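You operate a simulated robot arm through the tools that you are given. There is no shell and no other tool.

Carry out the task below with a simulated two-armed robot. There is one attempt and no reset: what you move stays moved.

TASK
Oil the middle of the felt wiper and set it on the cover of feeder two.
Fine: load the purple dauber on the oil pad; put the dauber back. Set down upright: purple dauber. A coat counts when it lies all over at full strength: go over it till it gets no stronger.

Only the result counts: the job must be done as asked and must still hold three seconds after the hand-in. Knocking over, shifting, dropping, spilling or breaking anything else fails it. A push-on lid holds only when it is set on centred and level and pressed home; a screw cap is set on level and turned clockwise until tight.

THE ROBOT
Two 7-joint arms with two-finger parallel grippers on one trunk that stands fixed in place. Base frame: the origin is at the foot of the trunk, x ahead of it, y to its left, z up. Units: m, rad, N and s.
The left shoulder is at [0.071, 0.156, 1.28], the right one opposite. Payload 3.91 kg a hand.
The TCP of each hand is the grasp point between the finger pads, 0.03 m short of the fingertips. In the tool frame z runs along the fingers and y along their closing line. The gripper opens to 0.11 m. The fingers are 0.02 m wide and 0.01 m thick; the gripper's body (0.048 by 0.112 m) begins 0.055 m behind the TCP.
Orientation is that of the tool frame in the base frame, as a unit quaternion [x, y, z, w]. With the fingers straight down and closing along the base's y, the tool's x points along the base's -x, its y along +y and its z along -z.

THE INTERFACE
- The arms move only by the tool apply_moves. It takes "left_plan", "right_plan" or both (then of equal length, played together; a hand with none holds still); each is a list of rows, each a list of 7 numbers: the shift along the base's x, y, z in units of 40 mm (1.0 is 40 mm), then the turn, a rotation vector about the base's x, y, z in units of 8 degrees (1.0 is 8 degrees), then the finger opening in m, from 0 to 0.11. In form: [[tx, ty, tz, ax, ay, az, hand], ...]. A call has 1 to 20 rows; each row shifts and turns the commanded pose from where the row before left it. A call with a number of a shift or a turn outside -1 to 1 is refused whole. Each row takes 0.2 s and may step no farther than 0.05 m and 0.15 rad from the row before; otherwise, or with a gripper value out of range, the whole call is refused. Where a pose cannot be reached the arm comes as near as it can. A force on the tool above 40 N (or 10 N above the force at the start of the call, whichever is more), or a blocked arm, ends the call early, and 0.2 s more pass. Each finger travels about 0.108 m/s and halts on what it meets, pressing with about 34 N; the grip force reading is that of the motor and also rises with nothing between the fingers. The clock runs only during rows and for 0.2 s after the last one: add rows that do not move to give the fingers time. It gives the time, the measured TCP pose, the force on the tool (base axes), the opening and the grip force at its end, in the units of the frame above (readings bear some noise), with the torque about the TCP (base axes, N m) and any sound that the robot's microphone picked up, and new pictures: "show" is both (left out), scene, wrist or none (wrist: the cameras of the hands that moved).
- Cameras (640 x 400 px; columns grow to the right, rows downward): "scene" is now at [0.1429, -0.0001, 1.5229]; the picture's right is [0.02, -1.00, 0.00], its down [-0.44, -0.01, -0.90] and it looks along [0.90, 0.01, -0.44] (base axes); focal length 323 px, centre (320, 200). "left" rides on the left gripper at [0.072, -0.017, -0.103] in its tool frame; the picture's right is [0.23, 0.97, 0.00], its down [-0.76, 0.18, -0.62] and it looks along [-0.61, 0.14, 0.78] (tool axes); focal length 222 px, centre (320, 200). "right" rides on the right gripper at [0.072, 0.017, -0.104] in its tool frame; the picture's right is [-0.23, 0.97, 0.00], its down [-0.76, -0.18, -0.62] and it looks along [-0.61, -0.14, 0.78] (tool axes); focal length 222 px, centre (320, 200). There is no depth. A picture from a camera that has moved, and an enlarged one, comes with that camera's place and axes in the base frame and with its lens.
- slide_trunk(by): slides the trunk up (or, below 0, down) by that many m; the arms and the scene camera ride with it, the base frame stays. It gives what a move gives, with no picture.
- turn_head(pan, tilt): turns the head with the scene camera to pan (to the left, within 1.501 rad either way) and tilt (down, from -0.506 to 1.204), counted from straight ahead of the robot. It gives what a move gives, and a new picture of the scene camera.
- zoom(camera, box): a new picture of the part [left, top, right, bottom] of that camera's present view, enlarged. It takes no simulated time.
- close_job(): hands the job in; it is judged then, once.

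Nothing tells you positions but the pictures and the camera data. Unless the task says otherwise, let go and move clear before handing in.

The tools are called after "Emit:" by a JSON object that holds its "method" and its "body". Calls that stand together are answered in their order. apply_moves: Moves the arms, as the interface text tells. Its arguments: {"type":"object","properties":{"left_plan":{"type":"array","items":{"type":"array","items":{"type":"number"}}},"right_plan":{"type":"array","items":{"type":"array","items":{"type":"number"}}},"show":{"type":"string","enum":["both","scene","wrist","none"]}},"required":[]} The other tools are called the same way: slide_trunk (by) slides the trunk up or down; turn_head (pan, tilt) turns the head that bears the scene camera; zoom (camera, box) takes an enlarged picture of a part of a camera's view; close_job () hands the job in.

At the start:

```text
clock: 0.0
left_ee_pos: [0.6075, 0.2025, 1.3415]
left_tool_rot: [0.001, 1.0, 0.0, 0.0]
left_ft_force: [-0.3, 1.5, 0.2]
left_moment: [-0.04, 0.04, 0.02]
left_gripper_width: 0.11
left_grip_force: 0.0
right_ee_pos: [0.5655, -0.3004, 1.3262]
right_tool_rot: [0.0, 1.0, 0.0, 0.0]
right_ft_force: [0.1, -0.6, -0.1]
right_moment: [0.0, 0.01, 0.01]
right_gripper_width: 0.1099
right_grip_force: 0.0
trunk travel left (down, up): [-0.725, 0.215]
head pan, tilt: [0.016, 0.452]
```

scene: 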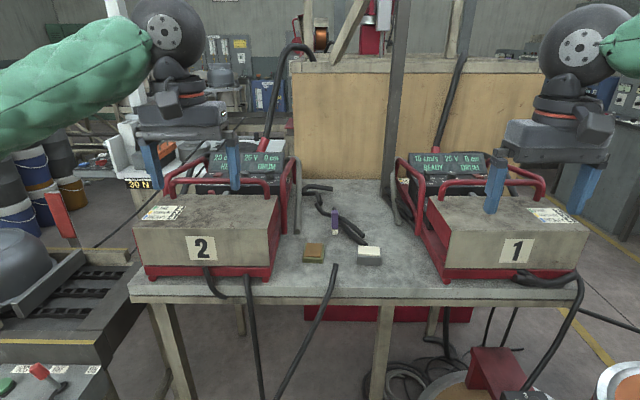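
right: 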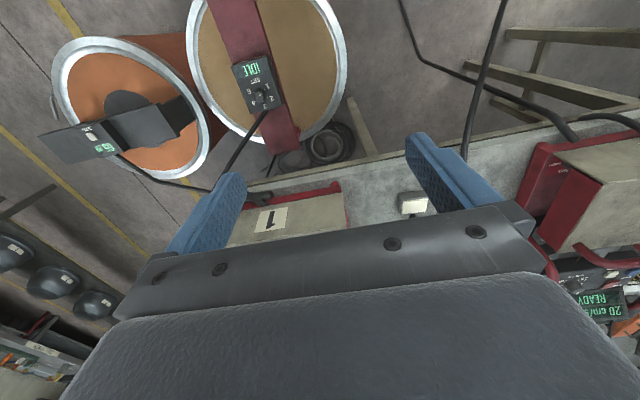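
left: 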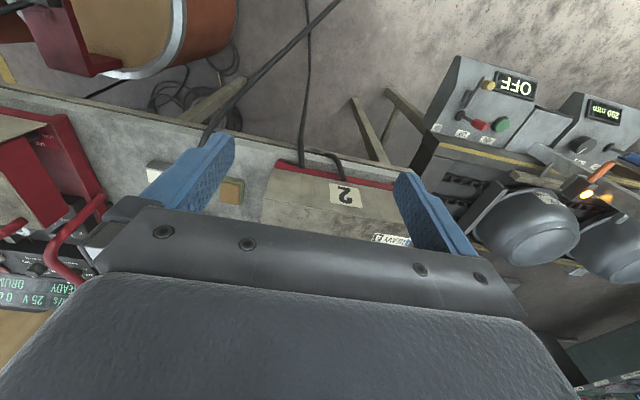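

I see a workbench with feeder two (left) and feeder one (right), and between them a brown pad, a white/grey block and a purple dauber. I'll zoom in to find out what each is before moving.

Emit:
{"method": "zoom", "body": {"camera": "scene", "box": [280, 180, 400, 280]}}

Emit:
{"method": "zoom", "body": {"camera": "scene", "box": [120, 140, 310, 290]}}

Emit:
{"method": "zoom", "body": {"camera": "left", "box": [120, 120, 460, 280]}}

Emit:
{"method": "zoom", "body": {"camera": "right", "box": [220, 140, 560, 280]}}

```text
4.00 times, centred on (340, 230) of scene
camera zoom: at [0.1429, -0.0001, 1.5229], right [0.02, -1.0, 0.0], down [-0.44, -0.01, -0.9], along [0.9, 0.01, -0.44], focal length 1293 px, centre (240, 80)
```

zoom: 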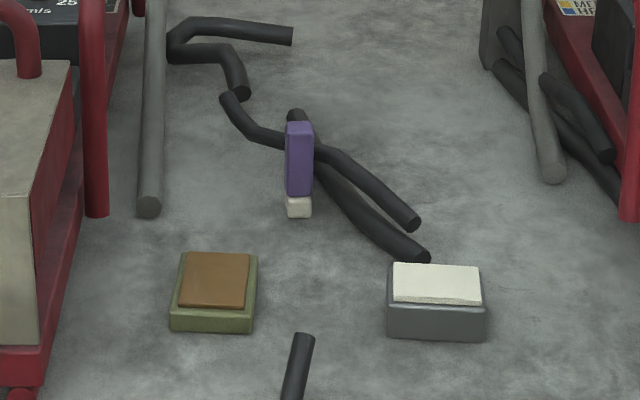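

```text
2.67 times, centred on (215, 215) of scene
camera zoom: at [0.1429, -0.0001, 1.5229], right [0.02, -1.0, 0.0], down [-0.44, -0.01, -0.9], along [0.9, 0.01, -0.44], focal length 862 px, centre (600, 160)
```

zoom: 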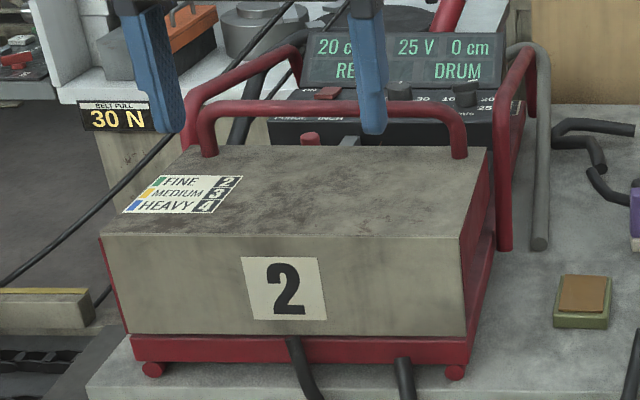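

```text
1.88 times, centred on (290, 200) of left
camera zoom: at [0.5352, 0.1855, 1.4452], right [-0.23, 0.97, 0.0], down [0.76, 0.18, 0.62], along [0.61, 0.14, -0.78], focal length 418 px, centre (376, 200)
```

zoom: 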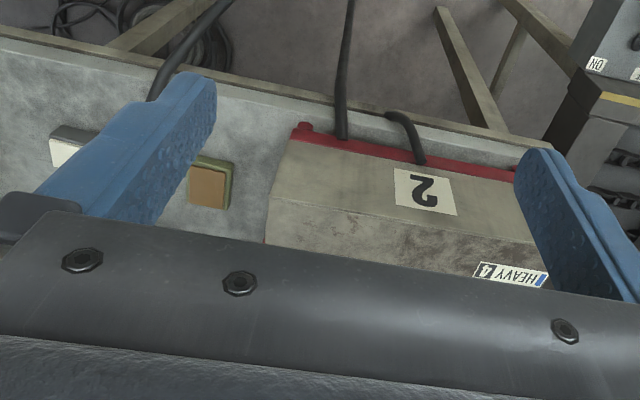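

```text
1.88 times, centred on (390, 210) of right
camera zoom: at [0.4923, -0.2845, 1.4288], right [0.23, 0.97, 0.0], down [0.76, -0.18, 0.62], along [0.61, -0.14, -0.78], focal length 418 px, centre (188, 181)
```

zoom: 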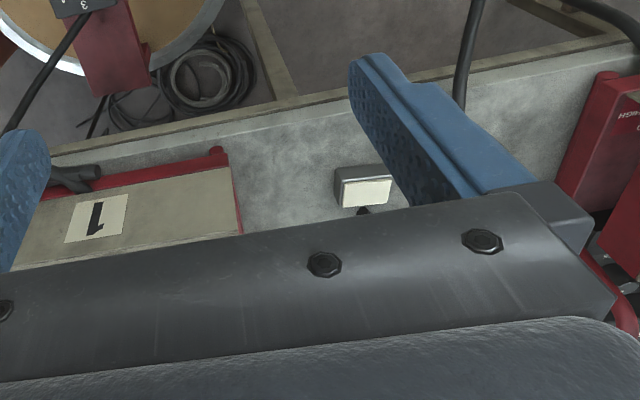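

The brown-topped green block looks like the oil pad, the white-topped grey block like the felt wiper, and the purple dauber stands behind with a white tip down. There are labels on the feeders, so I'll read those closer.

Emit:
{"method": "zoom", "body": {"camera": "scene", "box": [140, 195, 200, 230]}}

Emit:
{"method": "zoom", "body": {"camera": "scene", "box": [390, 140, 600, 290]}}

Emit:
{"method": "zoom", "body": {"camera": "scene", "box": [295, 235, 345, 270]}}

Emit:
{"method": "zoom", "body": {"camera": "scene", "box": [345, 235, 395, 270]}}

Emit:
{"method": "zoom", "body": {"camera": "scene", "box": [315, 200, 365, 245]}}

```text
10.67 times, centred on (170, 212) of scene
camera zoom: at [0.1429, -0.0001, 1.5229], right [0.02, -1.0, 0.0], down [-0.44, -0.01, -0.9], along [0.9, 0.01, -0.44], focal length 3449 px, centre (1920, 67)
```

zoom: 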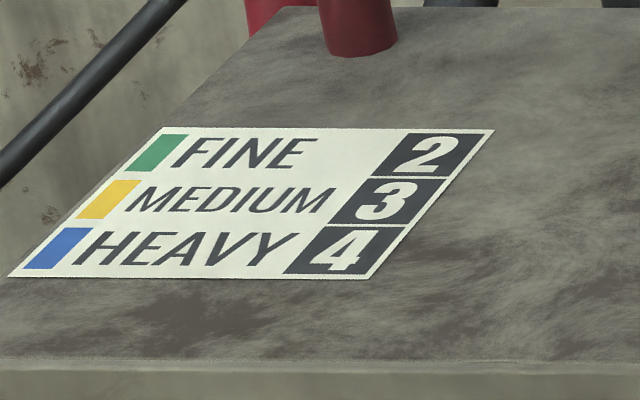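

```text
2.67 times, centred on (495, 215) of scene
camera zoom: at [0.1429, -0.0001, 1.5229], right [0.02, -1.0, 0.0], down [-0.44, -0.01, -0.9], along [0.9, 0.01, -0.44], focal length 862 px, centre (-147, 160)
```

zoom: 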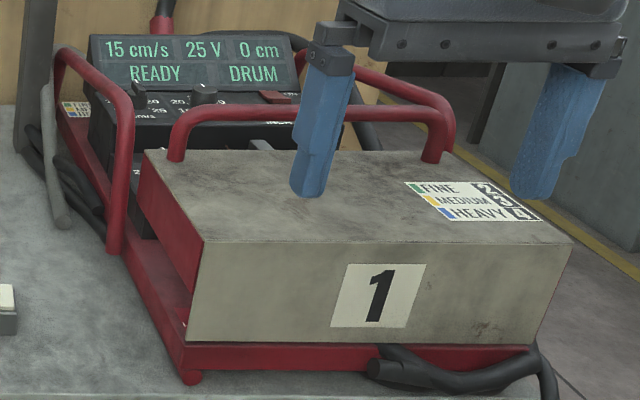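

```text
11.43 times, centred on (320, 252) of scene
camera zoom: at [0.1429, -0.0001, 1.5229], right [0.02, -1.0, 0.0], down [-0.44, -0.01, -0.9], along [0.9, 0.01, -0.44], focal length 3696 px, centre (320, -400)
```

zoom: 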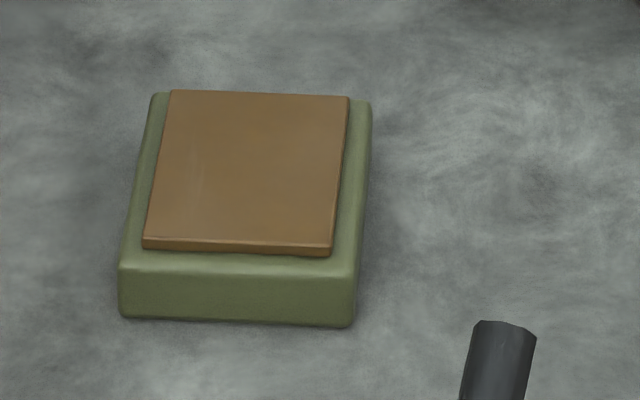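

```text
11.43 times, centred on (370, 252) of scene
camera zoom: at [0.1429, -0.0001, 1.5229], right [0.02, -1.0, 0.0], down [-0.44, -0.01, -0.9], along [0.9, 0.01, -0.44], focal length 3696 px, centre (-251, -400)
```

zoom: 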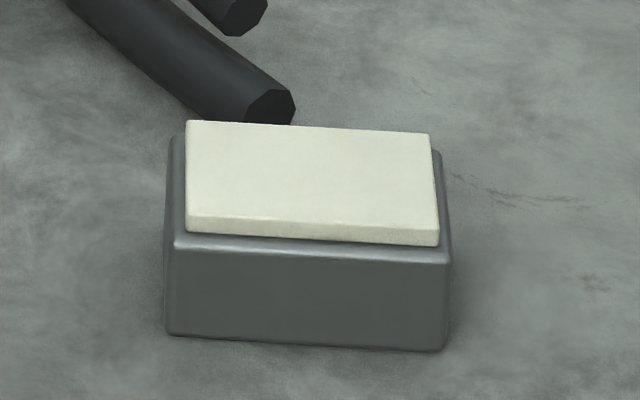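

```text
8.89 times, centred on (340, 222) of scene
camera zoom: at [0.1429, -0.0001, 1.5229], right [0.02, -1.0, 0.0], down [-0.44, -0.01, -0.9], along [0.9, 0.01, -0.44], focal length 2874 px, centre (142, 0)
```

zoom: 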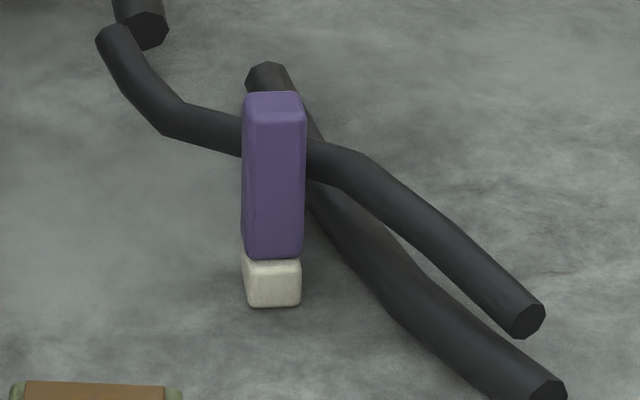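

The dauber seems to stand near x≈1.07, the oil pad near (0.94, 0.03) and the wiper near (0.94, -0.13), with the bench top near z≈0.95. I'll slide the trunk a little to get a stereo baseline and check the felt at high zoom first.

Emit:
{"method": "zoom", "body": {"camera": "scene", "box": [356, 242, 384, 260]}}

Emit:
{"method": "slide_trunk", "body": {"by": -0.1}}

```text
16.00 times, centred on (370, 251) of scene
camera zoom: at [0.1429, -0.0001, 1.5229], right [0.02, -1.0, 0.0], down [-0.44, -0.01, -0.9], along [0.9, 0.01, -0.44], focal length 5174 px, centre (-480, -616)
```

zoom: 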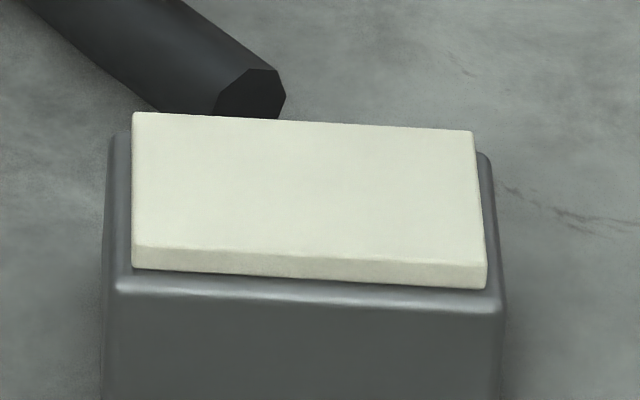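

```text
clock: 1.3
left_ee_pos: [0.6075, 0.2024, 1.2422]
left_tool_rot: [0.001, 1.0, -0.001, 0.0]
left_ft_force: [-0.4, 0.6, 0.5]
left_moment: [-0.02, -0.01, 0.0]
left_gripper_width: 0.1101
left_grip_force: 0.0
right_ee_pos: [0.5651, -0.3004, 1.2266]
right_tool_rot: [-0.001, 1.0, 0.001, 0.001]
right_ft_force: [-0.2, 0.7, -0.1]
right_moment: [0.03, -0.01, 0.01]
right_gripper_width: 0.11
right_grip_force: 0.0
trunk travel left (down, up): [-0.625, 0.315]
head pan, tilt: [0.016, 0.452]
```

The felt is plain with no marked zone. The trunk is 0.1 m lower now; I'll look at the same things from here to triangulate.

Emit:
{"method": "zoom", "body": {"camera": "scene", "box": [120, 100, 480, 290]}}

Emit:
{"method": "zoom", "body": {"camera": "scene", "box": [290, 160, 390, 240]}}

Emit:
{"method": "zoom", "body": {"camera": "scene", "box": [345, 200, 395, 235]}}

Emit:
{"method": "zoom", "body": {"camera": "scene", "box": [295, 200, 345, 235]}}

Emit:
{"method": "zoom", "body": {"camera": "scene", "box": [315, 160, 365, 205]}}

```text
1.78 times, centred on (300, 195) of scene
camera zoom: at [0.1425, 0.0, 1.423], right [0.02, -1.0, 0.0], down [-0.44, -0.01, -0.9], along [0.9, 0.01, -0.44], focal length 575 px, centre (356, 209)
```

zoom: 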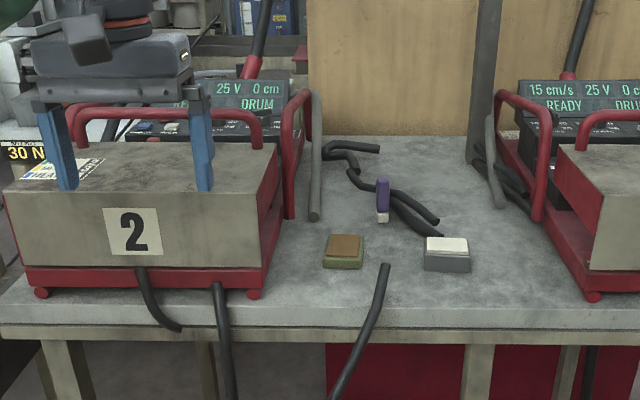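

```text
5.00 times, centred on (340, 200) of scene
camera zoom: at [0.1425, 0.0, 1.423], right [0.02, -1.0, 0.0], down [-0.44, -0.01, -0.9], along [0.9, 0.01, -0.44], focal length 1617 px, centre (220, 200)
```

zoom: 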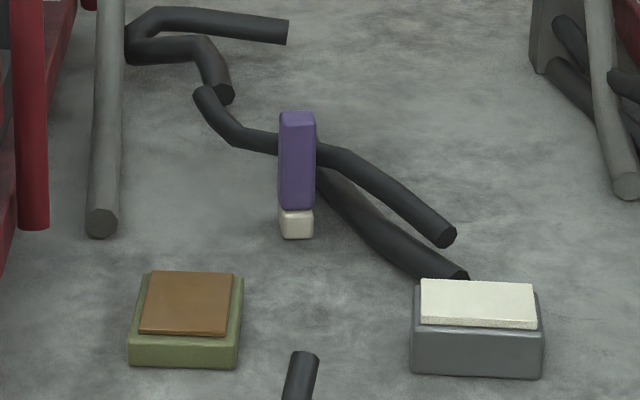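

```text
11.43 times, centred on (370, 218) of scene
camera zoom: at [0.1425, 0.0, 1.423], right [0.02, -1.0, 0.0], down [-0.44, -0.01, -0.9], along [0.9, 0.01, -0.44], focal length 3696 px, centre (-251, 0)
```

zoom: 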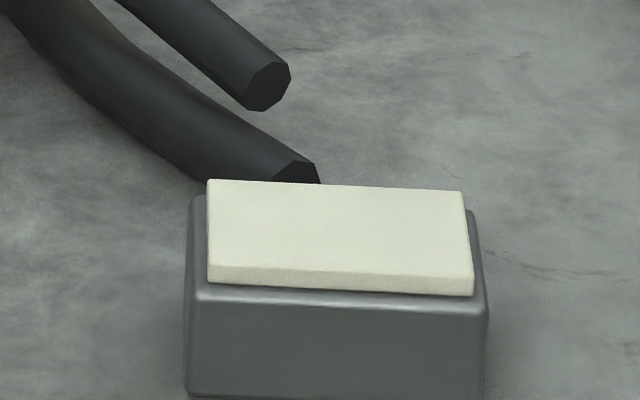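

```text
11.43 times, centred on (320, 218) of scene
camera zoom: at [0.1425, 0.0, 1.423], right [0.02, -1.0, 0.0], down [-0.44, -0.01, -0.9], along [0.9, 0.01, -0.44], focal length 3696 px, centre (320, 0)
```

zoom: 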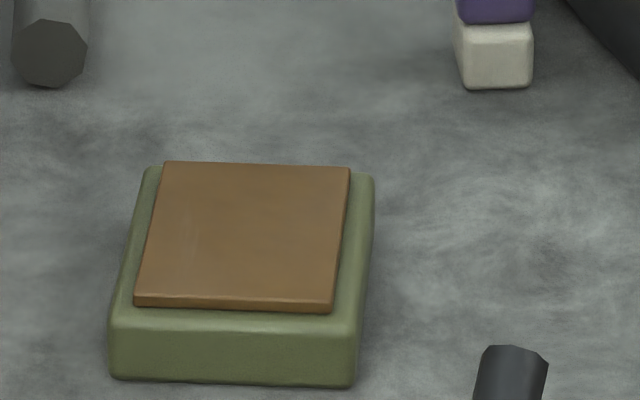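

```text
8.89 times, centred on (340, 182) of scene
camera zoom: at [0.1425, 0.0, 1.423], right [0.02, -1.0, 0.0], down [-0.44, -0.01, -0.9], along [0.9, 0.01, -0.44], focal length 2874 px, centre (142, 356)
```

zoom: 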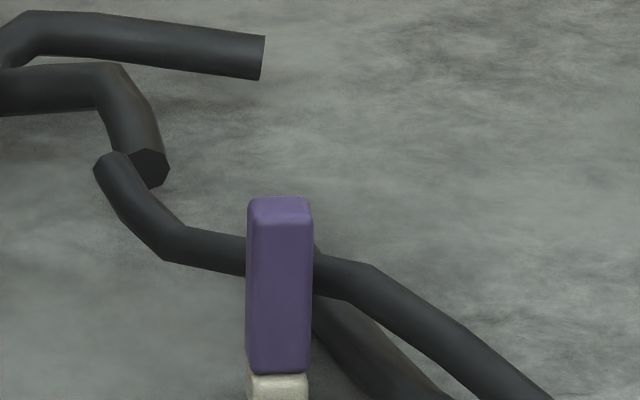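

Triangulating gives: bench top z≈0.951, oil pad top centre ≈(0.940, 0.031, 0.972), felt centre ≈(0.922, -0.129, 0.985) with a yaw of about -5.5°, dauber ≈(1.07, -0.034) with its top at 1.031. I'll check the dauber's yaw and the cover corners at finer zoom.

Emit:
{"method": "zoom", "body": {"camera": "scene", "box": [324, 180, 348, 212]}}

Emit:
{"method": "zoom", "body": {"camera": "scene", "box": [120, 140, 290, 250]}}

Emit:
{"method": "zoom", "body": {"camera": "scene", "box": [235, 160, 295, 200]}}

Emit:
{"method": "zoom", "body": {"camera": "left", "box": [180, 130, 460, 290]}}

```text
12.50 times, centred on (336, 196) of scene
camera zoom: at [0.1425, 0.0, 1.423], right [0.02, -1.0, 0.0], down [-0.44, -0.01, -0.9], along [0.9, 0.01, -0.44], focal length 4042 px, centre (120, 250)
```

zoom: 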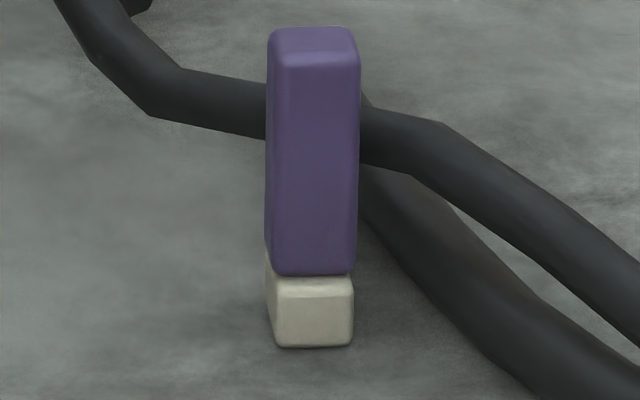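

```text
3.64 times, centred on (205, 195) of scene
camera zoom: at [0.1425, 0.0, 1.423], right [0.02, -1.0, 0.0], down [-0.44, -0.01, -0.9], along [0.9, 0.01, -0.44], focal length 1176 px, centre (738, 218)
```

zoom: 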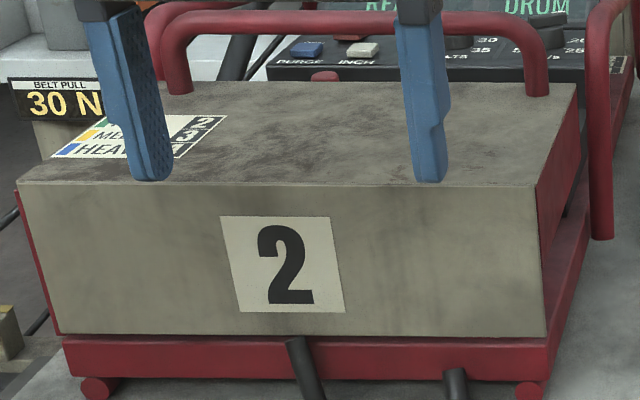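

```text
10.00 times, centred on (265, 180) of scene
camera zoom: at [0.1425, 0.0, 1.423], right [0.02, -1.0, 0.0], down [-0.44, -0.01, -0.9], along [0.9, 0.01, -0.44], focal length 3234 px, centre (870, 400)
```

zoom: 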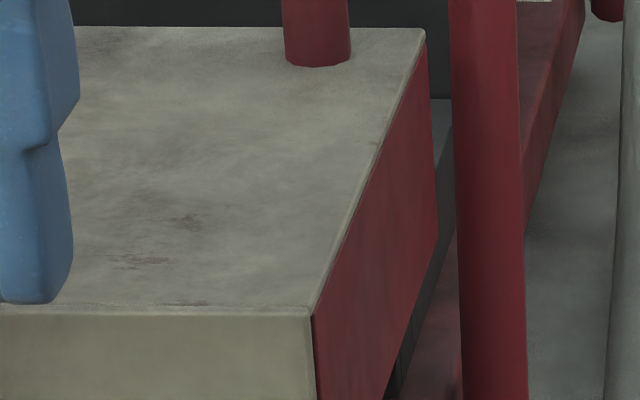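

```text
2.29 times, centred on (320, 210) of left
camera zoom: at [0.5348, 0.1855, 1.3455], right [-0.23, 0.97, 0.0], down [0.76, 0.18, 0.62], along [0.61, 0.14, -0.78], focal length 508 px, centre (320, 177)
```

zoom: 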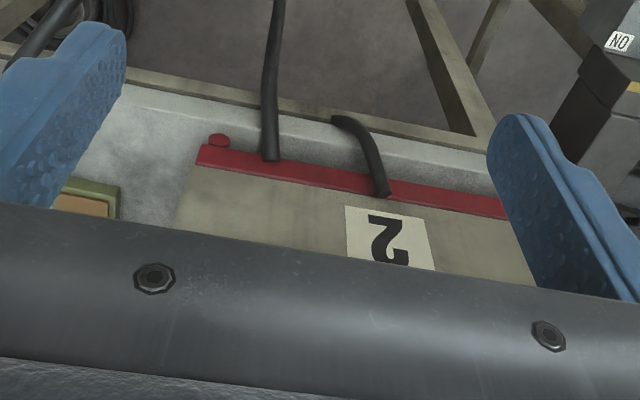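

The dauber's yaw looks to be about +7°, and feeder two's cover spans x 0.80–0.99, y 0.135–0.456 at z≈1.124. I'll bring the right hand in front of the dauber, tilted 40° forward for reach, and look through the wrist camera.

Emit:
{"method": "apply_moves", "body": {"right_plan": [[0.8, 0.55, -0.2, 0, 0, 0, 0.11], [0.8, 0.55, -0.2, 0, 0, 0, 0.1], [0.8, 0.55, -0.2, 0, -1, 0, 0.09], [0.8, 0.55, -0.2, 0, -1, 0, 0.08], [0.8, 0.55, -0.2, 0, -1, 0, 0.07], [0.8, 0.55, -0.2, 0, -1, 0, 0.06], [0.8, 0.55, -0.2, 0, -1, 0, 0.05], [0.8, 0.55, -0.2, 0, 0, 0, 0.05], [0.8, 0.55, -0.2, 0, 0, 0, 0.05], [0.8, 0.55, -0.2, 0, 0, 0, 0.05], [0.8, 0.55, -0.2, 0, 0, 0, 0.05], [0.0, 0.55, -0.2, 0, 0, 0, 0.05], [0, 0, 0, 0, 0, 0, 0.05]], "show": "both"}}

```text
clock: 4.1
left_ee_pos: [0.6079, 0.2007, 1.2412]
left_tool_rot: [0.0, 1.0, 0.0, 0.0]
left_ft_force: [0.1, 0.0, -0.2]
left_moment: [0.01, 0.0, -0.01]
left_gripper_width: 0.1099
left_grip_force: 0.0
right_ee_pos: [0.885, -0.0864, 1.1377]
right_tool_rot: [0.0, 0.94, 0.0, 0.342]
right_ft_force: [0.4, -0.3, 0.2]
right_moment: [0.0, -0.02, -0.02]
right_gripper_width: 0.05
right_grip_force: 0.0
right hand out of reach, approached as far as the arm can: row 10, 11, 12
trunk travel left (down, up): [-0.625, 0.315]
head pan, tilt: [0.016, 0.452]
camera scene: at [0.1431, -0.0003, 1.4228], right [0.02, -1.0, 0.0], down [-0.44, -0.01, -0.9], along [0.9, 0.01, -0.44], focal length 323 px, centre (320, 200)
camera right: at [0.7629, -0.0694, 1.1692], right [0.17, 0.97, 0.15], down [0.18, -0.18, 0.97], along [0.97, -0.14, -0.21], focal length 222 px, centre (320, 200)
```

scene: 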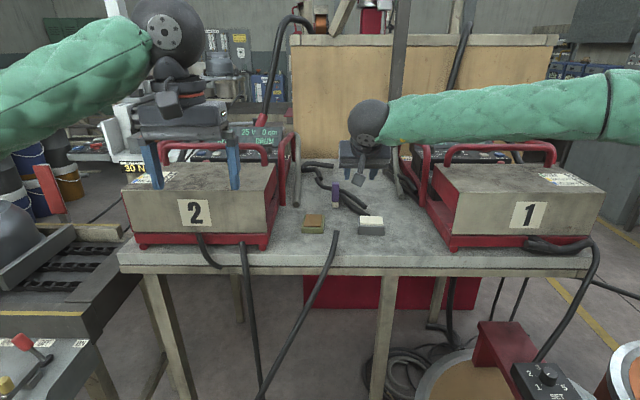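
right: 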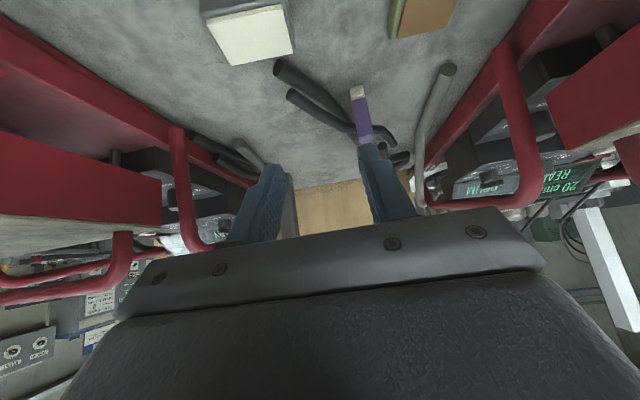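

The right arm stalled at (0.885, -0.086, 1.138) with a 40° tilt, well short of the dauber, so I have to find an arm posture that reaches farther. I'll back off and probe with more tilt and a bit of yaw.

Emit:
{"method": "apply_moves", "body": {"right_plan": [[0, 0, 0, 0, 0, 0, 0.05]], "show": "none"}}

Emit:
{"method": "apply_moves", "body": {"right_plan": [[-1, -0.5, 0, 0, 0, 0, 0.05], [-1, -0.5, 0, 0, 0, 0, 0.05], [0, 0, 0, 0, -1, 0, 0.05], [0, 0, 0, 0, -1, 0, 0.05], [0, 0, 0, 0, -1, 0, 0.05], [0, 0, 0, 0, 0, 0, 0.05]], "show": "scene"}}

```text
clock: 4.5
left_ee_pos: [0.6099, 0.202, 1.2419]
left_tool_rot: [-0.001, 1.0, -0.001, 0.0]
left_ft_force: [-0.4, -0.6, 0.2]
left_moment: [-0.03, 0.02, 0.01]
left_gripper_width: 0.1099
left_grip_force: 0.2
right_ee_pos: [0.8864, -0.0877, 1.1379]
right_tool_rot: [-0.001, 0.94, 0.0, 0.342]
right_ft_force: [-0.7, 0.4, 0.0]
right_moment: [-0.02, -0.02, -0.01]
right_gripper_width: 0.0501
right_grip_force: 0.1
trunk travel left (down, up): [-0.625, 0.315]
head pan, tilt: [0.016, 0.452]
```

```text
clock: 5.9
left_ee_pos: [0.6086, 0.2013, 1.2428]
left_tool_rot: [-0.001, 1.0, 0.0, 0.0]
left_ft_force: [-0.3, 0.2, -0.7]
left_moment: [0.01, 0.02, 0.02]
left_gripper_width: 0.1101
left_grip_force: 0.1
right_ee_pos: [0.806, -0.1265, 1.137]
right_tool_rot: [0.0, 0.848, 0.0, 0.529]
right_ft_force: [0.1, 0.0, 0.5]
right_moment: [-0.01, 0.0, -0.01]
right_gripper_width: 0.0503
right_grip_force: 0.1
trunk travel left (down, up): [-0.625, 0.315]
head pan, tilt: [0.016, 0.452]
camera scene: at [0.1426, 0.0002, 1.4229], right [0.01, -1.0, 0.0], down [-0.44, -0.01, -0.9], along [0.9, 0.01, -0.44], focal length 323 px, centre (320, 200)
```

scene: 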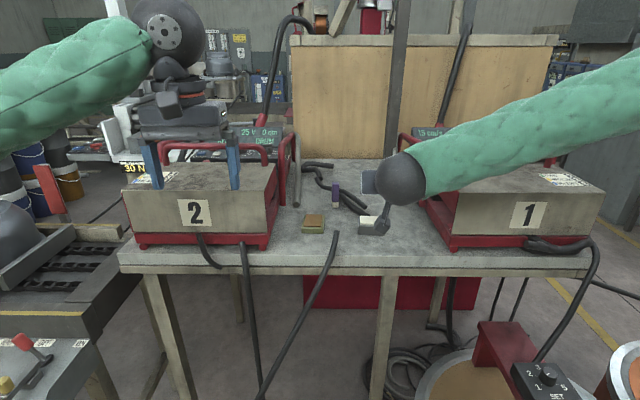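

At 64° tilt the arm is comfortable here. Now I'll push forward and see how far it reaches at this tilt, adding a little yaw to match the dauber.

Emit:
{"method": "apply_moves", "body": {"right_plan": [[0.6, 0.4, 0, 0, 0, 0.45, 0.05], [0.8, 0.4, 0, 0, 0, 0.45, 0.05], [0.8, 0.4, 0, 0, 0, 0, 0.05], [0.8, 0.4, 0, 0, 0, 0, 0.05], [0.8, 0.2, 0, 0, 0, 0, 0.05], [0.5, 0, 0, 0, 0, 0, 0.05], [0, 0, 0, 0, 0, 0, 0.05]], "show": "both"}}

```text
clock: 7.5
left_ee_pos: [0.6066, 0.2012, 1.2427]
left_tool_rot: [0.001, 1.0, 0.0, 0.0]
left_ft_force: [-0.3, 0.5, 0.2]
left_moment: [0.0, 0.0, -0.02]
left_gripper_width: 0.1099
left_grip_force: 0.1
right_ee_pos: [0.956, -0.0926, 1.1516]
right_tool_rot: [-0.053, 0.846, 0.033, 0.529]
right_ft_force: [0.4, -0.4, 0.0]
right_moment: [-0.02, 0.02, 0.01]
right_gripper_width: 0.0502
right_grip_force: 0.0
right hand out of reach, approached as far as the arm can: row 4, 5, 6
trunk travel left (down, up): [-0.625, 0.315]
head pan, tilt: [0.016, 0.452]
camera scene: at [0.1424, 0.0001, 1.4229], right [0.02, -1.0, 0.0], down [-0.44, -0.01, -0.9], along [0.9, 0.01, -0.44], focal length 323 px, centre (320, 200)
camera right: at [0.8299, -0.0909, 1.1301], right [-0.02, 0.98, 0.2], down [-0.2, -0.2, 0.96], along [0.98, -0.02, 0.2], focal length 222 px, centre (320, 200)
```

scene: 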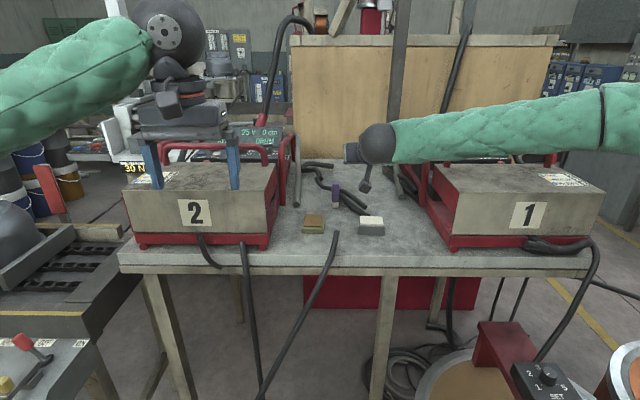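
right: 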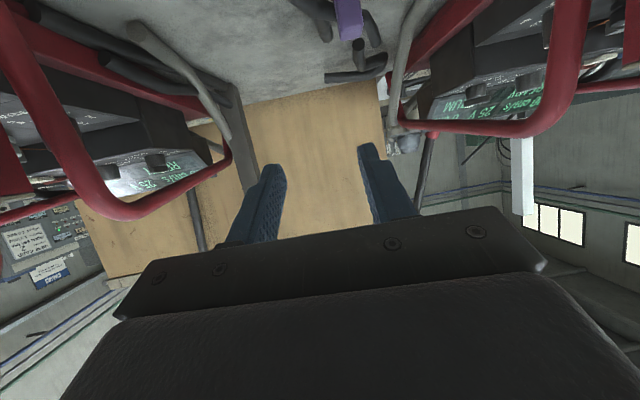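

The limit seems to come from arm posture rather than length. I'll test how far forward it goes farther to the right, to understand the reach.

Emit:
{"method": "apply_moves", "body": {"right_plan": [[-0.5, -0.8, 0, 0, 0, 0, 0.05], [-0.5, -0.8, 0, 0, 0, 0, 0.05], [-0.3, -0.8, 0, 0, 0, 0, 0.05], [0.8, 0, 0, 0, 0, 0, 0.05], [0.8, 0, 0, 0, 0, 0, 0.05], [0.8, 0, 0, 0, 0, 0, 0.05], [0.8, 0, 0, 0, 0, 0, 0.05], [0, 0, 0, 0, 0, 0, 0.05]], "show": "scene"}}

```text
clock: 9.3
left_ee_pos: [0.6073, 0.2019, 1.2438]
left_tool_rot: [0.0, 1.0, 0.0, -0.001]
left_ft_force: [-0.6, -0.2, 0.4]
left_moment: [0.0, -0.01, -0.02]
left_gripper_width: 0.1102
left_grip_force: 0.0
right_ee_pos: [1.0297, -0.1854, 1.1492]
right_tool_rot: [-0.053, 0.846, 0.033, 0.529]
right_ft_force: [-0.1, -1.0, 0.1]
right_moment: [0.03, 0.01, 0.02]
right_gripper_width: 0.0502
right_grip_force: 0.2
trunk travel left (down, up): [-0.625, 0.315]
head pan, tilt: [0.016, 0.452]
camera scene: at [0.1417, -0.0002, 1.423], right [0.01, -1.0, 0.0], down [-0.44, -0.01, -0.9], along [0.9, 0.01, -0.44], focal length 323 px, centre (320, 200)
```

scene: 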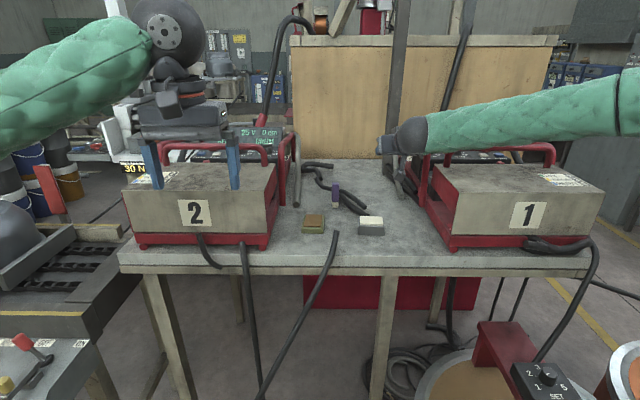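

On the right side x=1.03 is reachable, so shoulder or wrist limits restrict moving inward. I'll try sliding left from here to see where it stalls.

Emit:
{"method": "apply_moves", "body": {"right_plan": [[0, 0.5, 0, 0, 0, 0, 0.05], [0, 0.5, 0, 0, 0, 0, 0.05], [0, 0.5, 0, 0, 0, 0, 0.05], [0, 0.5, 0, 0, 0, 0, 0.05], [0, 0.5, 0, 0, 0, 0, 0.05], [0, 0.5, 0, 0, 0, 0, 0.05], [0, 0.5, 0, 0, 0, 0, 0.05], [0, 0, 0, 0, 0, 0, 0.05]], "show": "scene"}}

```text
clock: 11.1
left_ee_pos: [0.6074, 0.2018, 1.2409]
left_tool_rot: [0.0, 1.0, -0.001, 0.0]
left_ft_force: [-0.8, 0.8, 0.0]
left_moment: [-0.03, -0.02, 0.01]
left_gripper_width: 0.11
left_grip_force: 0.1
right_ee_pos: [0.9808, -0.1045, 1.1653]
right_tool_rot: [-0.053, 0.846, 0.033, 0.529]
right_ft_force: [0.6, 0.9, 0.1]
right_moment: [0.04, -0.04, 0.01]
right_gripper_width: 0.0502
right_grip_force: 0.1
right hand out of reach, approached as far as the arm can: row 2, 3, 4, 5, 6, 7
trunk travel left (down, up): [-0.625, 0.315]
head pan, tilt: [0.016, 0.452]
camera scene: at [0.1433, -0.0001, 1.4228], right [0.02, -1.0, 0.0], down [-0.44, -0.01, -0.9], along [0.9, 0.01, -0.44], focal length 323 px, centre (320, 200)
```

scene: 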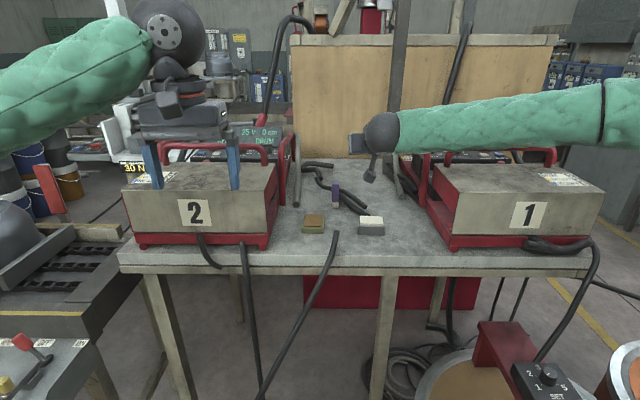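

There is a clear boundary that moves with the forearm direction, so the shoulder/elbow posture is limiting. I'll turn the head to look at the right arm's posture.

Emit:
{"method": "turn_head", "body": {"pan": -1.0, "tilt": 0.4}}

```text
clock: 12.4
left_ee_pos: [0.6088, 0.2021, 1.2409]
left_tool_rot: [0.0, 1.0, 0.0, 0.0]
left_ft_force: [-0.1, -0.1, -0.4]
left_moment: [0.01, -0.06, 0.02]
left_gripper_width: 0.1097
left_grip_force: 0.0
right_ee_pos: [0.9791, -0.1056, 1.1663]
right_tool_rot: [-0.053, 0.846, 0.033, 0.529]
right_ft_force: [0.7, -0.3, 0.2]
right_moment: [0.0, 0.02, -0.01]
right_gripper_width: 0.0503
right_grip_force: 0.2
trunk travel left (down, up): [-0.625, 0.315]
head pan, tilt: [-1.0, 0.4]
camera scene: at [0.1013, -0.0792, 1.4278], right [-0.84, -0.54, 0.0], down [-0.21, 0.33, -0.92], along [0.5, -0.77, -0.39], focal length 323 px, centre (320, 200)
```

scene: 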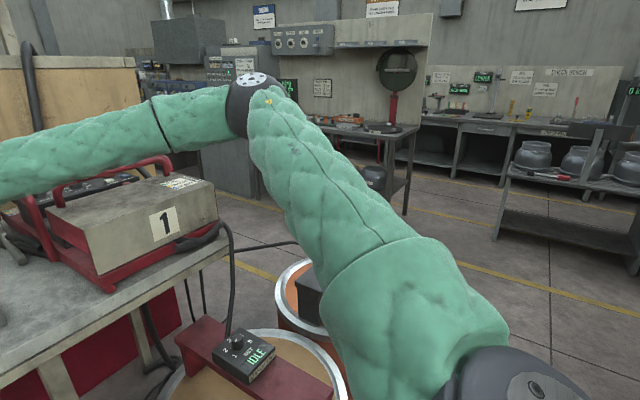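

The posture shows the elbow raised and out to the right. I'll probe how orientation affects the limit: yaw the tool further left and see whether the hand can then go farther inward.

Emit:
{"method": "apply_moves", "body": {"right_plan": [[0, 0, 0, 0, 0, 1, 0.05], [0, 0, 0, 0, 0, 1, 0.05], [0, 0, 0, 0, 0, 1, 0.05], [0, 0.5, 0, 0, 0, 0, 0.05], [0, 0.5, 0, 0, 0, 0, 0.05], [0, 0.5, 0, 0, 0, 0, 0.05], [0, 0.5, 0, 0, 0, 0, 0.05], [0, 0, 0, 0, 0, 0, 0.05]], "show": "scene"}}

```text
clock: 14.2
left_ee_pos: [0.6083, 0.2029, 1.242]
left_tool_rot: [0.001, 1.0, -0.001, -0.001]
left_ft_force: [0.3, 0.1, 0.4]
left_moment: [0.04, 0.0, -0.01]
left_gripper_width: 0.1098
left_grip_force: 0.0
right_ee_pos: [0.9623, -0.041, 1.1699]
right_tool_rot: [-0.229, 0.816, 0.144, 0.51]
right_ft_force: [0.1, -0.3, 0.3]
right_moment: [0.0, -0.01, 0.0]
right_gripper_width: 0.0499
right_grip_force: 0.1
right hand out of reach, approached as far as the arm can: row 6, 7
trunk travel left (down, up): [-0.625, 0.315]
head pan, tilt: [-1.0, 0.4]
camera scene: at [0.1016, -0.0795, 1.4277], right [-0.84, -0.54, 0.0], down [-0.21, 0.33, -0.92], along [0.5, -0.78, -0.39], focal length 323 px, centre (320, 200)
```

scene: 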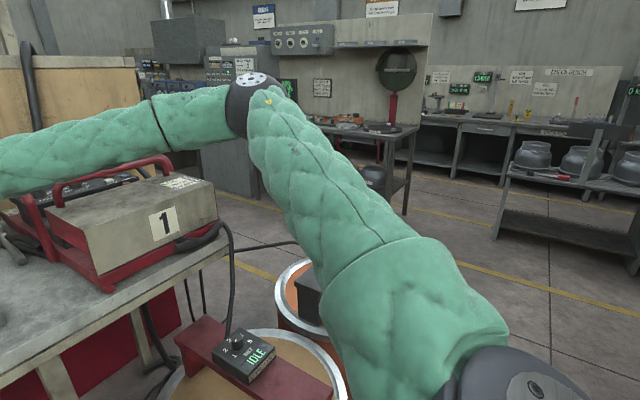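

The wrist-centre limit is positional, independent of tool yaw. Residuals suggest that being higher relative to the shoulder helps, so I'll back off, lower the trunk more and test again.

Emit:
{"method": "apply_moves", "body": {"right_plan": [[-0.8, -0.5, 0.6, 0, 0, -1, 0.05], [-0.8, -0.5, 0.8, 0, 0, -1, 0.05], [-0.8, -0.5, 0.8, 0, 0, -1, 0.05], [-0.8, -0.4, 0.8, 0, 0, 0, 0.05], [-0.8, -0.4, 0.8, 0, 0, 0, 0.05], [-0.8, 0, 0.8, 0, 0, 0, 0.05], [0, 0, 0, 0, 0, 0, 0.05]], "left_plan": [[-0.4, 0.4, 0.8, 0, 0, 0, 0.11], [-0.4, 0.4, 0.8, 0, 0, 0, 0.11], [-0.4, 0.4, 0.8, 0, 0, 0, 0.11], [-0.4, 0.4, 0.8, 0, 0, 0, 0.11], [0, 0.4, 0.8, 0, 0, 0, 0.11], [0, 0.4, 0.8, 0, 0, 0, 0.11], [0, 0, 0, 0, 0, 0, 0.11]], "show": "none"}}

Emit:
{"method": "slide_trunk", "body": {"by": -0.2}}

Emit:
{"method": "turn_head", "body": {"pan": 0.016, "tilt": 0.3}}

```text
clock: 15.8
left_ee_pos: [0.5451, 0.2974, 1.4336]
left_tool_rot: [0.0, 1.0, 0.0, -0.002]
left_ft_force: [0.2, 0.3, -0.5]
left_moment: [0.02, 0.04, 0.04]
left_gripper_width: 0.1101
left_grip_force: 0.0
right_ee_pos: [0.7721, -0.1352, 1.3523]
right_tool_rot: [-0.053, 0.847, 0.033, 0.527]
right_ft_force: [1.2, -0.4, 0.5]
right_moment: [-0.03, -0.01, 0.03]
right_gripper_width: 0.0499
right_grip_force: 0.0
trunk travel left (down, up): [-0.625, 0.315]
head pan, tilt: [-1.0, 0.4]
```

```text
clock: 18.0
left_ee_pos: [0.5423, 0.298, 1.234]
left_tool_rot: [0.0, 1.0, 0.0, -0.001]
left_ft_force: [-0.5, -0.2, -0.5]
left_moment: [-0.01, 0.0, -0.01]
left_gripper_width: 0.11
left_grip_force: 0.0
right_ee_pos: [0.7698, -0.1334, 1.1557]
right_tool_rot: [-0.053, 0.846, 0.034, 0.529]
right_ft_force: [-0.6, -0.8, 0.1]
right_moment: [0.01, 0.01, -0.01]
right_gripper_width: 0.0502
right_grip_force: 0.0
trunk travel left (down, up): [-0.425, 0.515]
head pan, tilt: [-1.0, 0.4]
```

```text
clock: 19.3
left_ee_pos: [0.5426, 0.2979, 1.2346]
left_tool_rot: [0.0, 1.0, 0.0, -0.001]
left_ft_force: [-0.7, -0.3, -0.5]
left_moment: [-0.01, 0.0, 0.0]
left_gripper_width: 0.1099
left_grip_force: 0.0
right_ee_pos: [0.7698, -0.1346, 1.1549]
right_tool_rot: [-0.054, 0.847, 0.033, 0.528]
right_ft_force: [1.3, 0.2, -1.0]
right_moment: [0.0, -0.01, -0.02]
right_gripper_width: 0.0505
right_grip_force: 0.0
trunk travel left (down, up): [-0.425, 0.515]
head pan, tilt: [0.016, 0.3]
camera scene: at [0.1442, 0.0001, 1.237], right [0.01, -1.0, 0.0], down [-0.3, 0.0, -0.96], along [0.95, 0.01, -0.3], focal length 323 px, centre (320, 200)
```

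scene: 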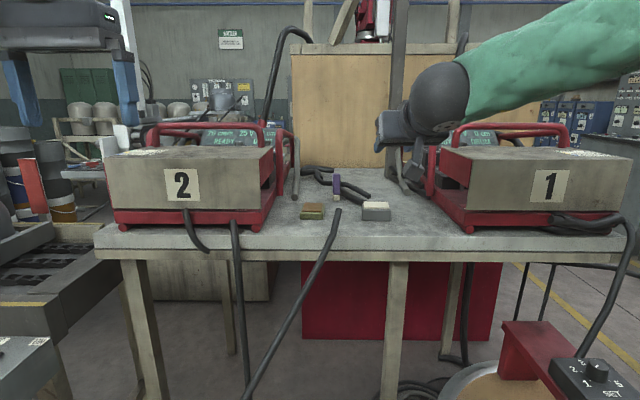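

The shoulder is now at about z=0.98. I'll push the right hand forward-left again at height 1.15 to see whether it goes farther.

Emit:
{"method": "apply_moves", "body": {"right_plan": [[0.8, 0.3, 0, 0, 0, 0, 0.05], [0.8, 0.3, 0, 0, 0, 0, 0.05], [0.8, 0.3, 0, 0, 0, 0, 0.05], [0.8, 0.3, 0, 0, 0, 0, 0.05], [0.8, 0.3, 0, 0, 0, 0, 0.05], [0.8, 0.3, 0, 0, 0, 0, 0.05], [0.8, 0.3, 0, 0, 0, 0, 0.05], [0.8, 0.3, 0, 0, 0, 0, 0.05], [0, 0, 0, 0, 0, 0, 0.05]], "show": "scene"}}

```text
clock: 21.3
left_ee_pos: [0.5432, 0.2975, 1.2342]
left_tool_rot: [0.0, 1.0, 0.0, -0.001]
left_ft_force: [-0.9, -0.3, -0.4]
left_moment: [0.02, -0.01, -0.01]
left_gripper_width: 0.1099
left_grip_force: 0.1
right_ee_pos: [0.9495, -0.0746, 1.1495]
right_tool_rot: [-0.053, 0.847, 0.033, 0.528]
right_ft_force: [-0.5, 0.1, 0.0]
right_moment: [0.02, -0.01, -0.01]
right_gripper_width: 0.0501
right_grip_force: 0.1
right hand out of reach, approached as far as the arm can: row 6, 7, 8
trunk travel left (down, up): [-0.425, 0.515]
head pan, tilt: [0.016, 0.3]
camera scene: at [0.1439, 0.0003, 1.2371], right [0.02, -1.0, 0.0], down [-0.3, 0.0, -0.96], along [0.96, 0.01, -0.3], focal length 323 px, centre (320, 200)
```

scene: 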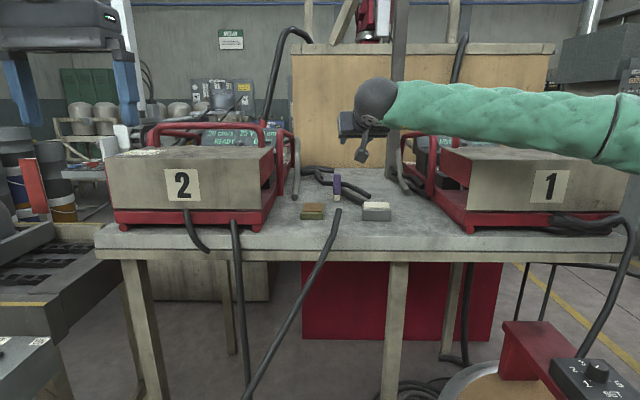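

It got a bit farther in this posture. I'll push again from here in small steps to see whether the arm's redundancy lets it creep on.

Emit:
{"method": "apply_moves", "body": {"right_plan": [[0.3, 0.1, 0, 0, 0, 0, 0.05], [0.3, 0.1, 0, 0, 0, 0, 0.05], [0.3, 0.1, 0, 0, 0, 0, 0.05], [0.3, 0.1, 0, 0, 0, 0, 0.05], [0, 0, 0, 0, 0, 0, 0.05], [0, 0, 0, 0, 0, 0, 0.05], [0, 0, 0, 0, 0, 0, 0.05], [0, 0, 0, 0, 0, 0, 0.05]], "show": "none"}}

Emit:
{"method": "turn_head", "body": {"pan": -1.0, "tilt": 0.4}}

```text
clock: 23.1
left_ee_pos: [0.5426, 0.2973, 1.2341]
left_tool_rot: [-0.001, 1.0, 0.0, 0.0]
left_ft_force: [0.5, 0.2, 0.3]
left_moment: [0.02, 0.01, -0.03]
left_gripper_width: 0.1098
left_grip_force: 0.0
right_ee_pos: [0.9625, -0.083, 1.1445]
right_tool_rot: [-0.053, 0.846, 0.033, 0.529]
right_ft_force: [0.5, 0.3, 0.4]
right_moment: [0.0, 0.01, -0.03]
right_gripper_width: 0.0501
right_grip_force: 0.0
right hand out of reach, approached as far as the arm can: row 1, 2, 3, 4
trunk travel left (down, up): [-0.425, 0.515]
head pan, tilt: [0.016, 0.3]
```

```text
clock: 24.3
left_ee_pos: [0.5434, 0.2981, 1.2341]
left_tool_rot: [-0.001, 1.0, 0.0, 0.0]
left_ft_force: [-0.7, -0.3, 0.3]
left_moment: [-0.01, -0.02, -0.05]
left_gripper_width: 0.1099
left_grip_force: 0.1
right_ee_pos: [0.9621, -0.0834, 1.1436]
right_tool_rot: [-0.053, 0.846, 0.033, 0.529]
right_ft_force: [-0.5, -0.7, 0.7]
right_moment: [0.0, -0.02, 0.0]
right_gripper_width: 0.0501
right_grip_force: 0.0
trunk travel left (down, up): [-0.425, 0.515]
head pan, tilt: [-1.0, 0.4]
camera scene: at [0.1011, -0.0792, 1.2278], right [-0.84, -0.54, 0.0], down [-0.21, 0.33, -0.92], along [0.5, -0.77, -0.39], focal length 323 px, centre (320, 200)
```

scene: 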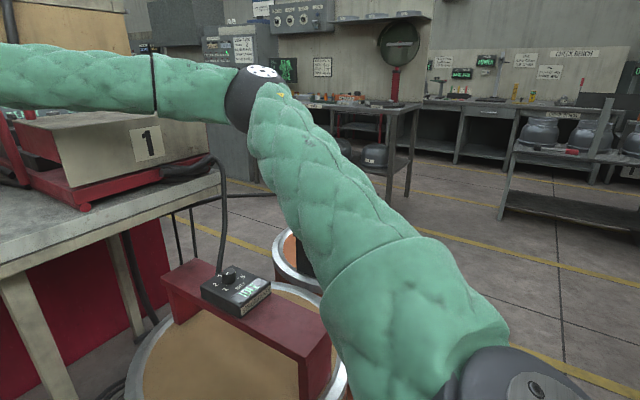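

The upper arm hardly moves between these tries, so the shoulder seems to be at a limit in this posture. I'll raise the trunk back up and test the reach with the arm working downward instead.

Emit:
{"method": "apply_moves", "body": {"right_plan": [[-0.8, -0.5, 0.3, 0, 0, 0, 0.05], [-0.8, -0.5, 0.3, 0, 0, 0, 0.05], [-0.8, -0.5, 0, 0, 0, 0, 0.05], [-0.8, -0.5, 0, 0, 0, 0, 0.05], [0, 0, 0, 0, 0, 0, 0.05]], "show": "none"}}

Emit:
{"method": "slide_trunk", "body": {"by": 0.3}}

Emit:
{"method": "apply_moves", "body": {"right_plan": [[0, -0.8, -0.8, 0, 0, 0, 0.05], [0, -0.8, -0.8, 0, 0, 0, 0.05], [0, -0.8, -0.8, 0, 0, 0, 0.05], [0.8, 0, 0, 0, 0, 0, 0.05], [0.8, 0, 0, 0, 0, 0, 0.05], [0.8, 0, 0, 0, 0, 0, 0.05], [0.8, 0, 0, 0, 0, 0, 0.05], [0.8, 0, 0, 0, 0, 0, 0.05], [0.8, 0, 0, 0, 0, 0, 0.05], [0.8, 0, 0, 0, 0, 0, 0.05], [0.8, 0, 0, 0, 0, 0, 0.05], [0.8, 0, 0, 0, 0, 0, 0.05], [0, 0, 0, 0, 0, 0, 0.05]], "show": "scene"}}

```text
clock: 25.5
left_ee_pos: [0.5442, 0.2974, 1.2339]
left_tool_rot: [0.001, 1.0, 0.0, -0.001]
left_ft_force: [0.3, 0.6, 0.1]
left_moment: [-0.02, 0.02, 0.0]
left_gripper_width: 0.1099
left_grip_force: 0.2
right_ee_pos: [0.8335, -0.1639, 1.1665]
right_tool_rot: [-0.053, 0.847, 0.033, 0.528]
right_ft_force: [-0.6, 0.1, 0.4]
right_moment: [0.03, -0.02, 0.0]
right_gripper_width: 0.0503
right_grip_force: 0.0
trunk travel left (down, up): [-0.425, 0.515]
head pan, tilt: [-1.0, 0.4]
```

```text
clock: 28.5
left_ee_pos: [0.5447, 0.2978, 1.5341]
left_tool_rot: [0.0, 1.0, 0.0, 0.0]
left_ft_force: [-0.5, 0.1, -0.6]
left_moment: [0.0, -0.03, 0.0]
left_gripper_width: 0.11
left_grip_force: 0.1
right_ee_pos: [0.835, -0.1636, 1.4676]
right_tool_rot: [-0.053, 0.847, 0.033, 0.529]
right_ft_force: [-0.3, -0.6, 0.2]
right_moment: [-0.06, -0.01, 0.02]
right_gripper_width: 0.0504
right_grip_force: 0.0
trunk travel left (down, up): [-0.725, 0.215]
head pan, tilt: [-1.0, 0.4]
```

```text
clock: 31.3
left_ee_pos: [0.5427, 0.2972, 1.5344]
left_tool_rot: [0.0, 1.0, 0.0, 0.0]
left_ft_force: [-0.5, -0.3, -0.4]
left_moment: [0.01, -0.01, 0.02]
left_gripper_width: 0.1101
left_grip_force: 0.0
right_ee_pos: [1.1206, -0.2609, 1.3753]
right_tool_rot: [-0.053, 0.846, 0.033, 0.53]
right_ft_force: [0.8, -0.2, 1.0]
right_moment: [0.01, 0.03, -0.02]
right_gripper_width: 0.0503
right_grip_force: 0.1
trunk travel left (down, up): [-0.725, 0.215]
head pan, tilt: [-1.0, 0.4]
camera scene: at [0.0998, -0.0793, 1.5279], right [-0.84, -0.54, 0.0], down [-0.21, 0.33, -0.92], along [0.5, -0.78, -0.39], focal length 323 px, centre (320, 200)
```

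scene: 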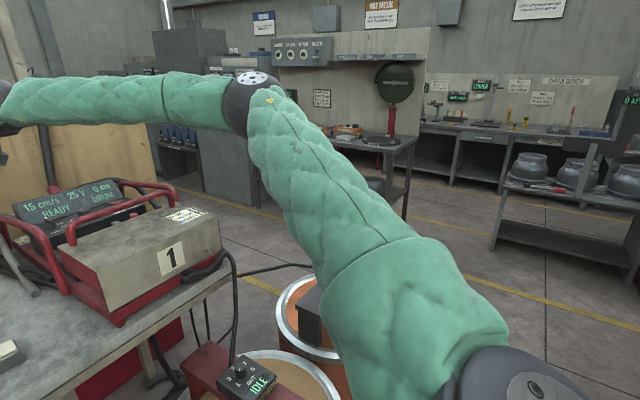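

Here the arm reached (1.12, -0.26) easily, with the elbow again in the same place. I'll test lowering toward the work height from here to learn whether the elbow can drop.

Emit:
{"method": "apply_moves", "body": {"right_plan": [[-0.6, 0.5, 0, 0, 0, 0, 0.05], [-0.6, 0.5, 0, 0, 0, 0, 0.05], [-0.6, 0.5, 0, 0, 0, 0, 0.05], [0, 0, -0.7, 0, 0, 0, 0.05], [0, 0, -0.7, 0, 0, 0, 0.05], [0, 0, -0.7, 0, 0, 0, 0.05], [0, 0, -0.7, 0, 0, 0, 0.05], [0, 0, -0.7, 0, 0, 0, 0.05], [0, 0, -0.7, 0, 0, 0, 0.05], [0, 0, -0.7, 0, 0, 0, 0.05], [0, 0, -0.7, 0, 0, 0, 0.05], [0, 0, 0, 0, 0, 0, 0.05]], "show": "scene"}}

```text
clock: 33.9
left_ee_pos: [0.5427, 0.2975, 1.5342]
left_tool_rot: [0.0, 1.0, 0.0, 0.0]
left_ft_force: [-0.4, 0.0, 1.1]
left_moment: [0.01, 0.0, 0.0]
left_gripper_width: 0.1101
left_grip_force: 0.1
right_ee_pos: [1.0361, -0.2121, 1.1531]
right_tool_rot: [-0.053, 0.847, 0.032, 0.528]
right_ft_force: [1.0, 0.1, 0.0]
right_moment: [-0.03, 0.0, -0.02]
right_gripper_width: 0.0501
right_grip_force: 0.0
right hand out of reach, approached as far as the arm can: row 10, 11
trunk travel left (down, up): [-0.725, 0.215]
head pan, tilt: [-1.0, 0.4]
camera scene: at [0.1013, -0.0791, 1.5278], right [-0.84, -0.54, 0.0], down [-0.21, 0.33, -0.92], along [0.5, -0.78, -0.39], focal length 323 px, centre (320, 200)
```

scene: 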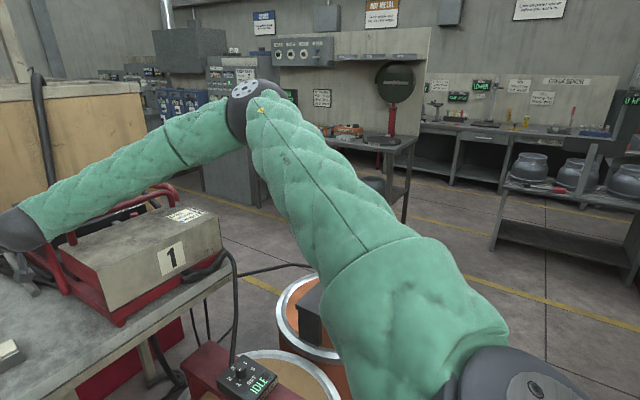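

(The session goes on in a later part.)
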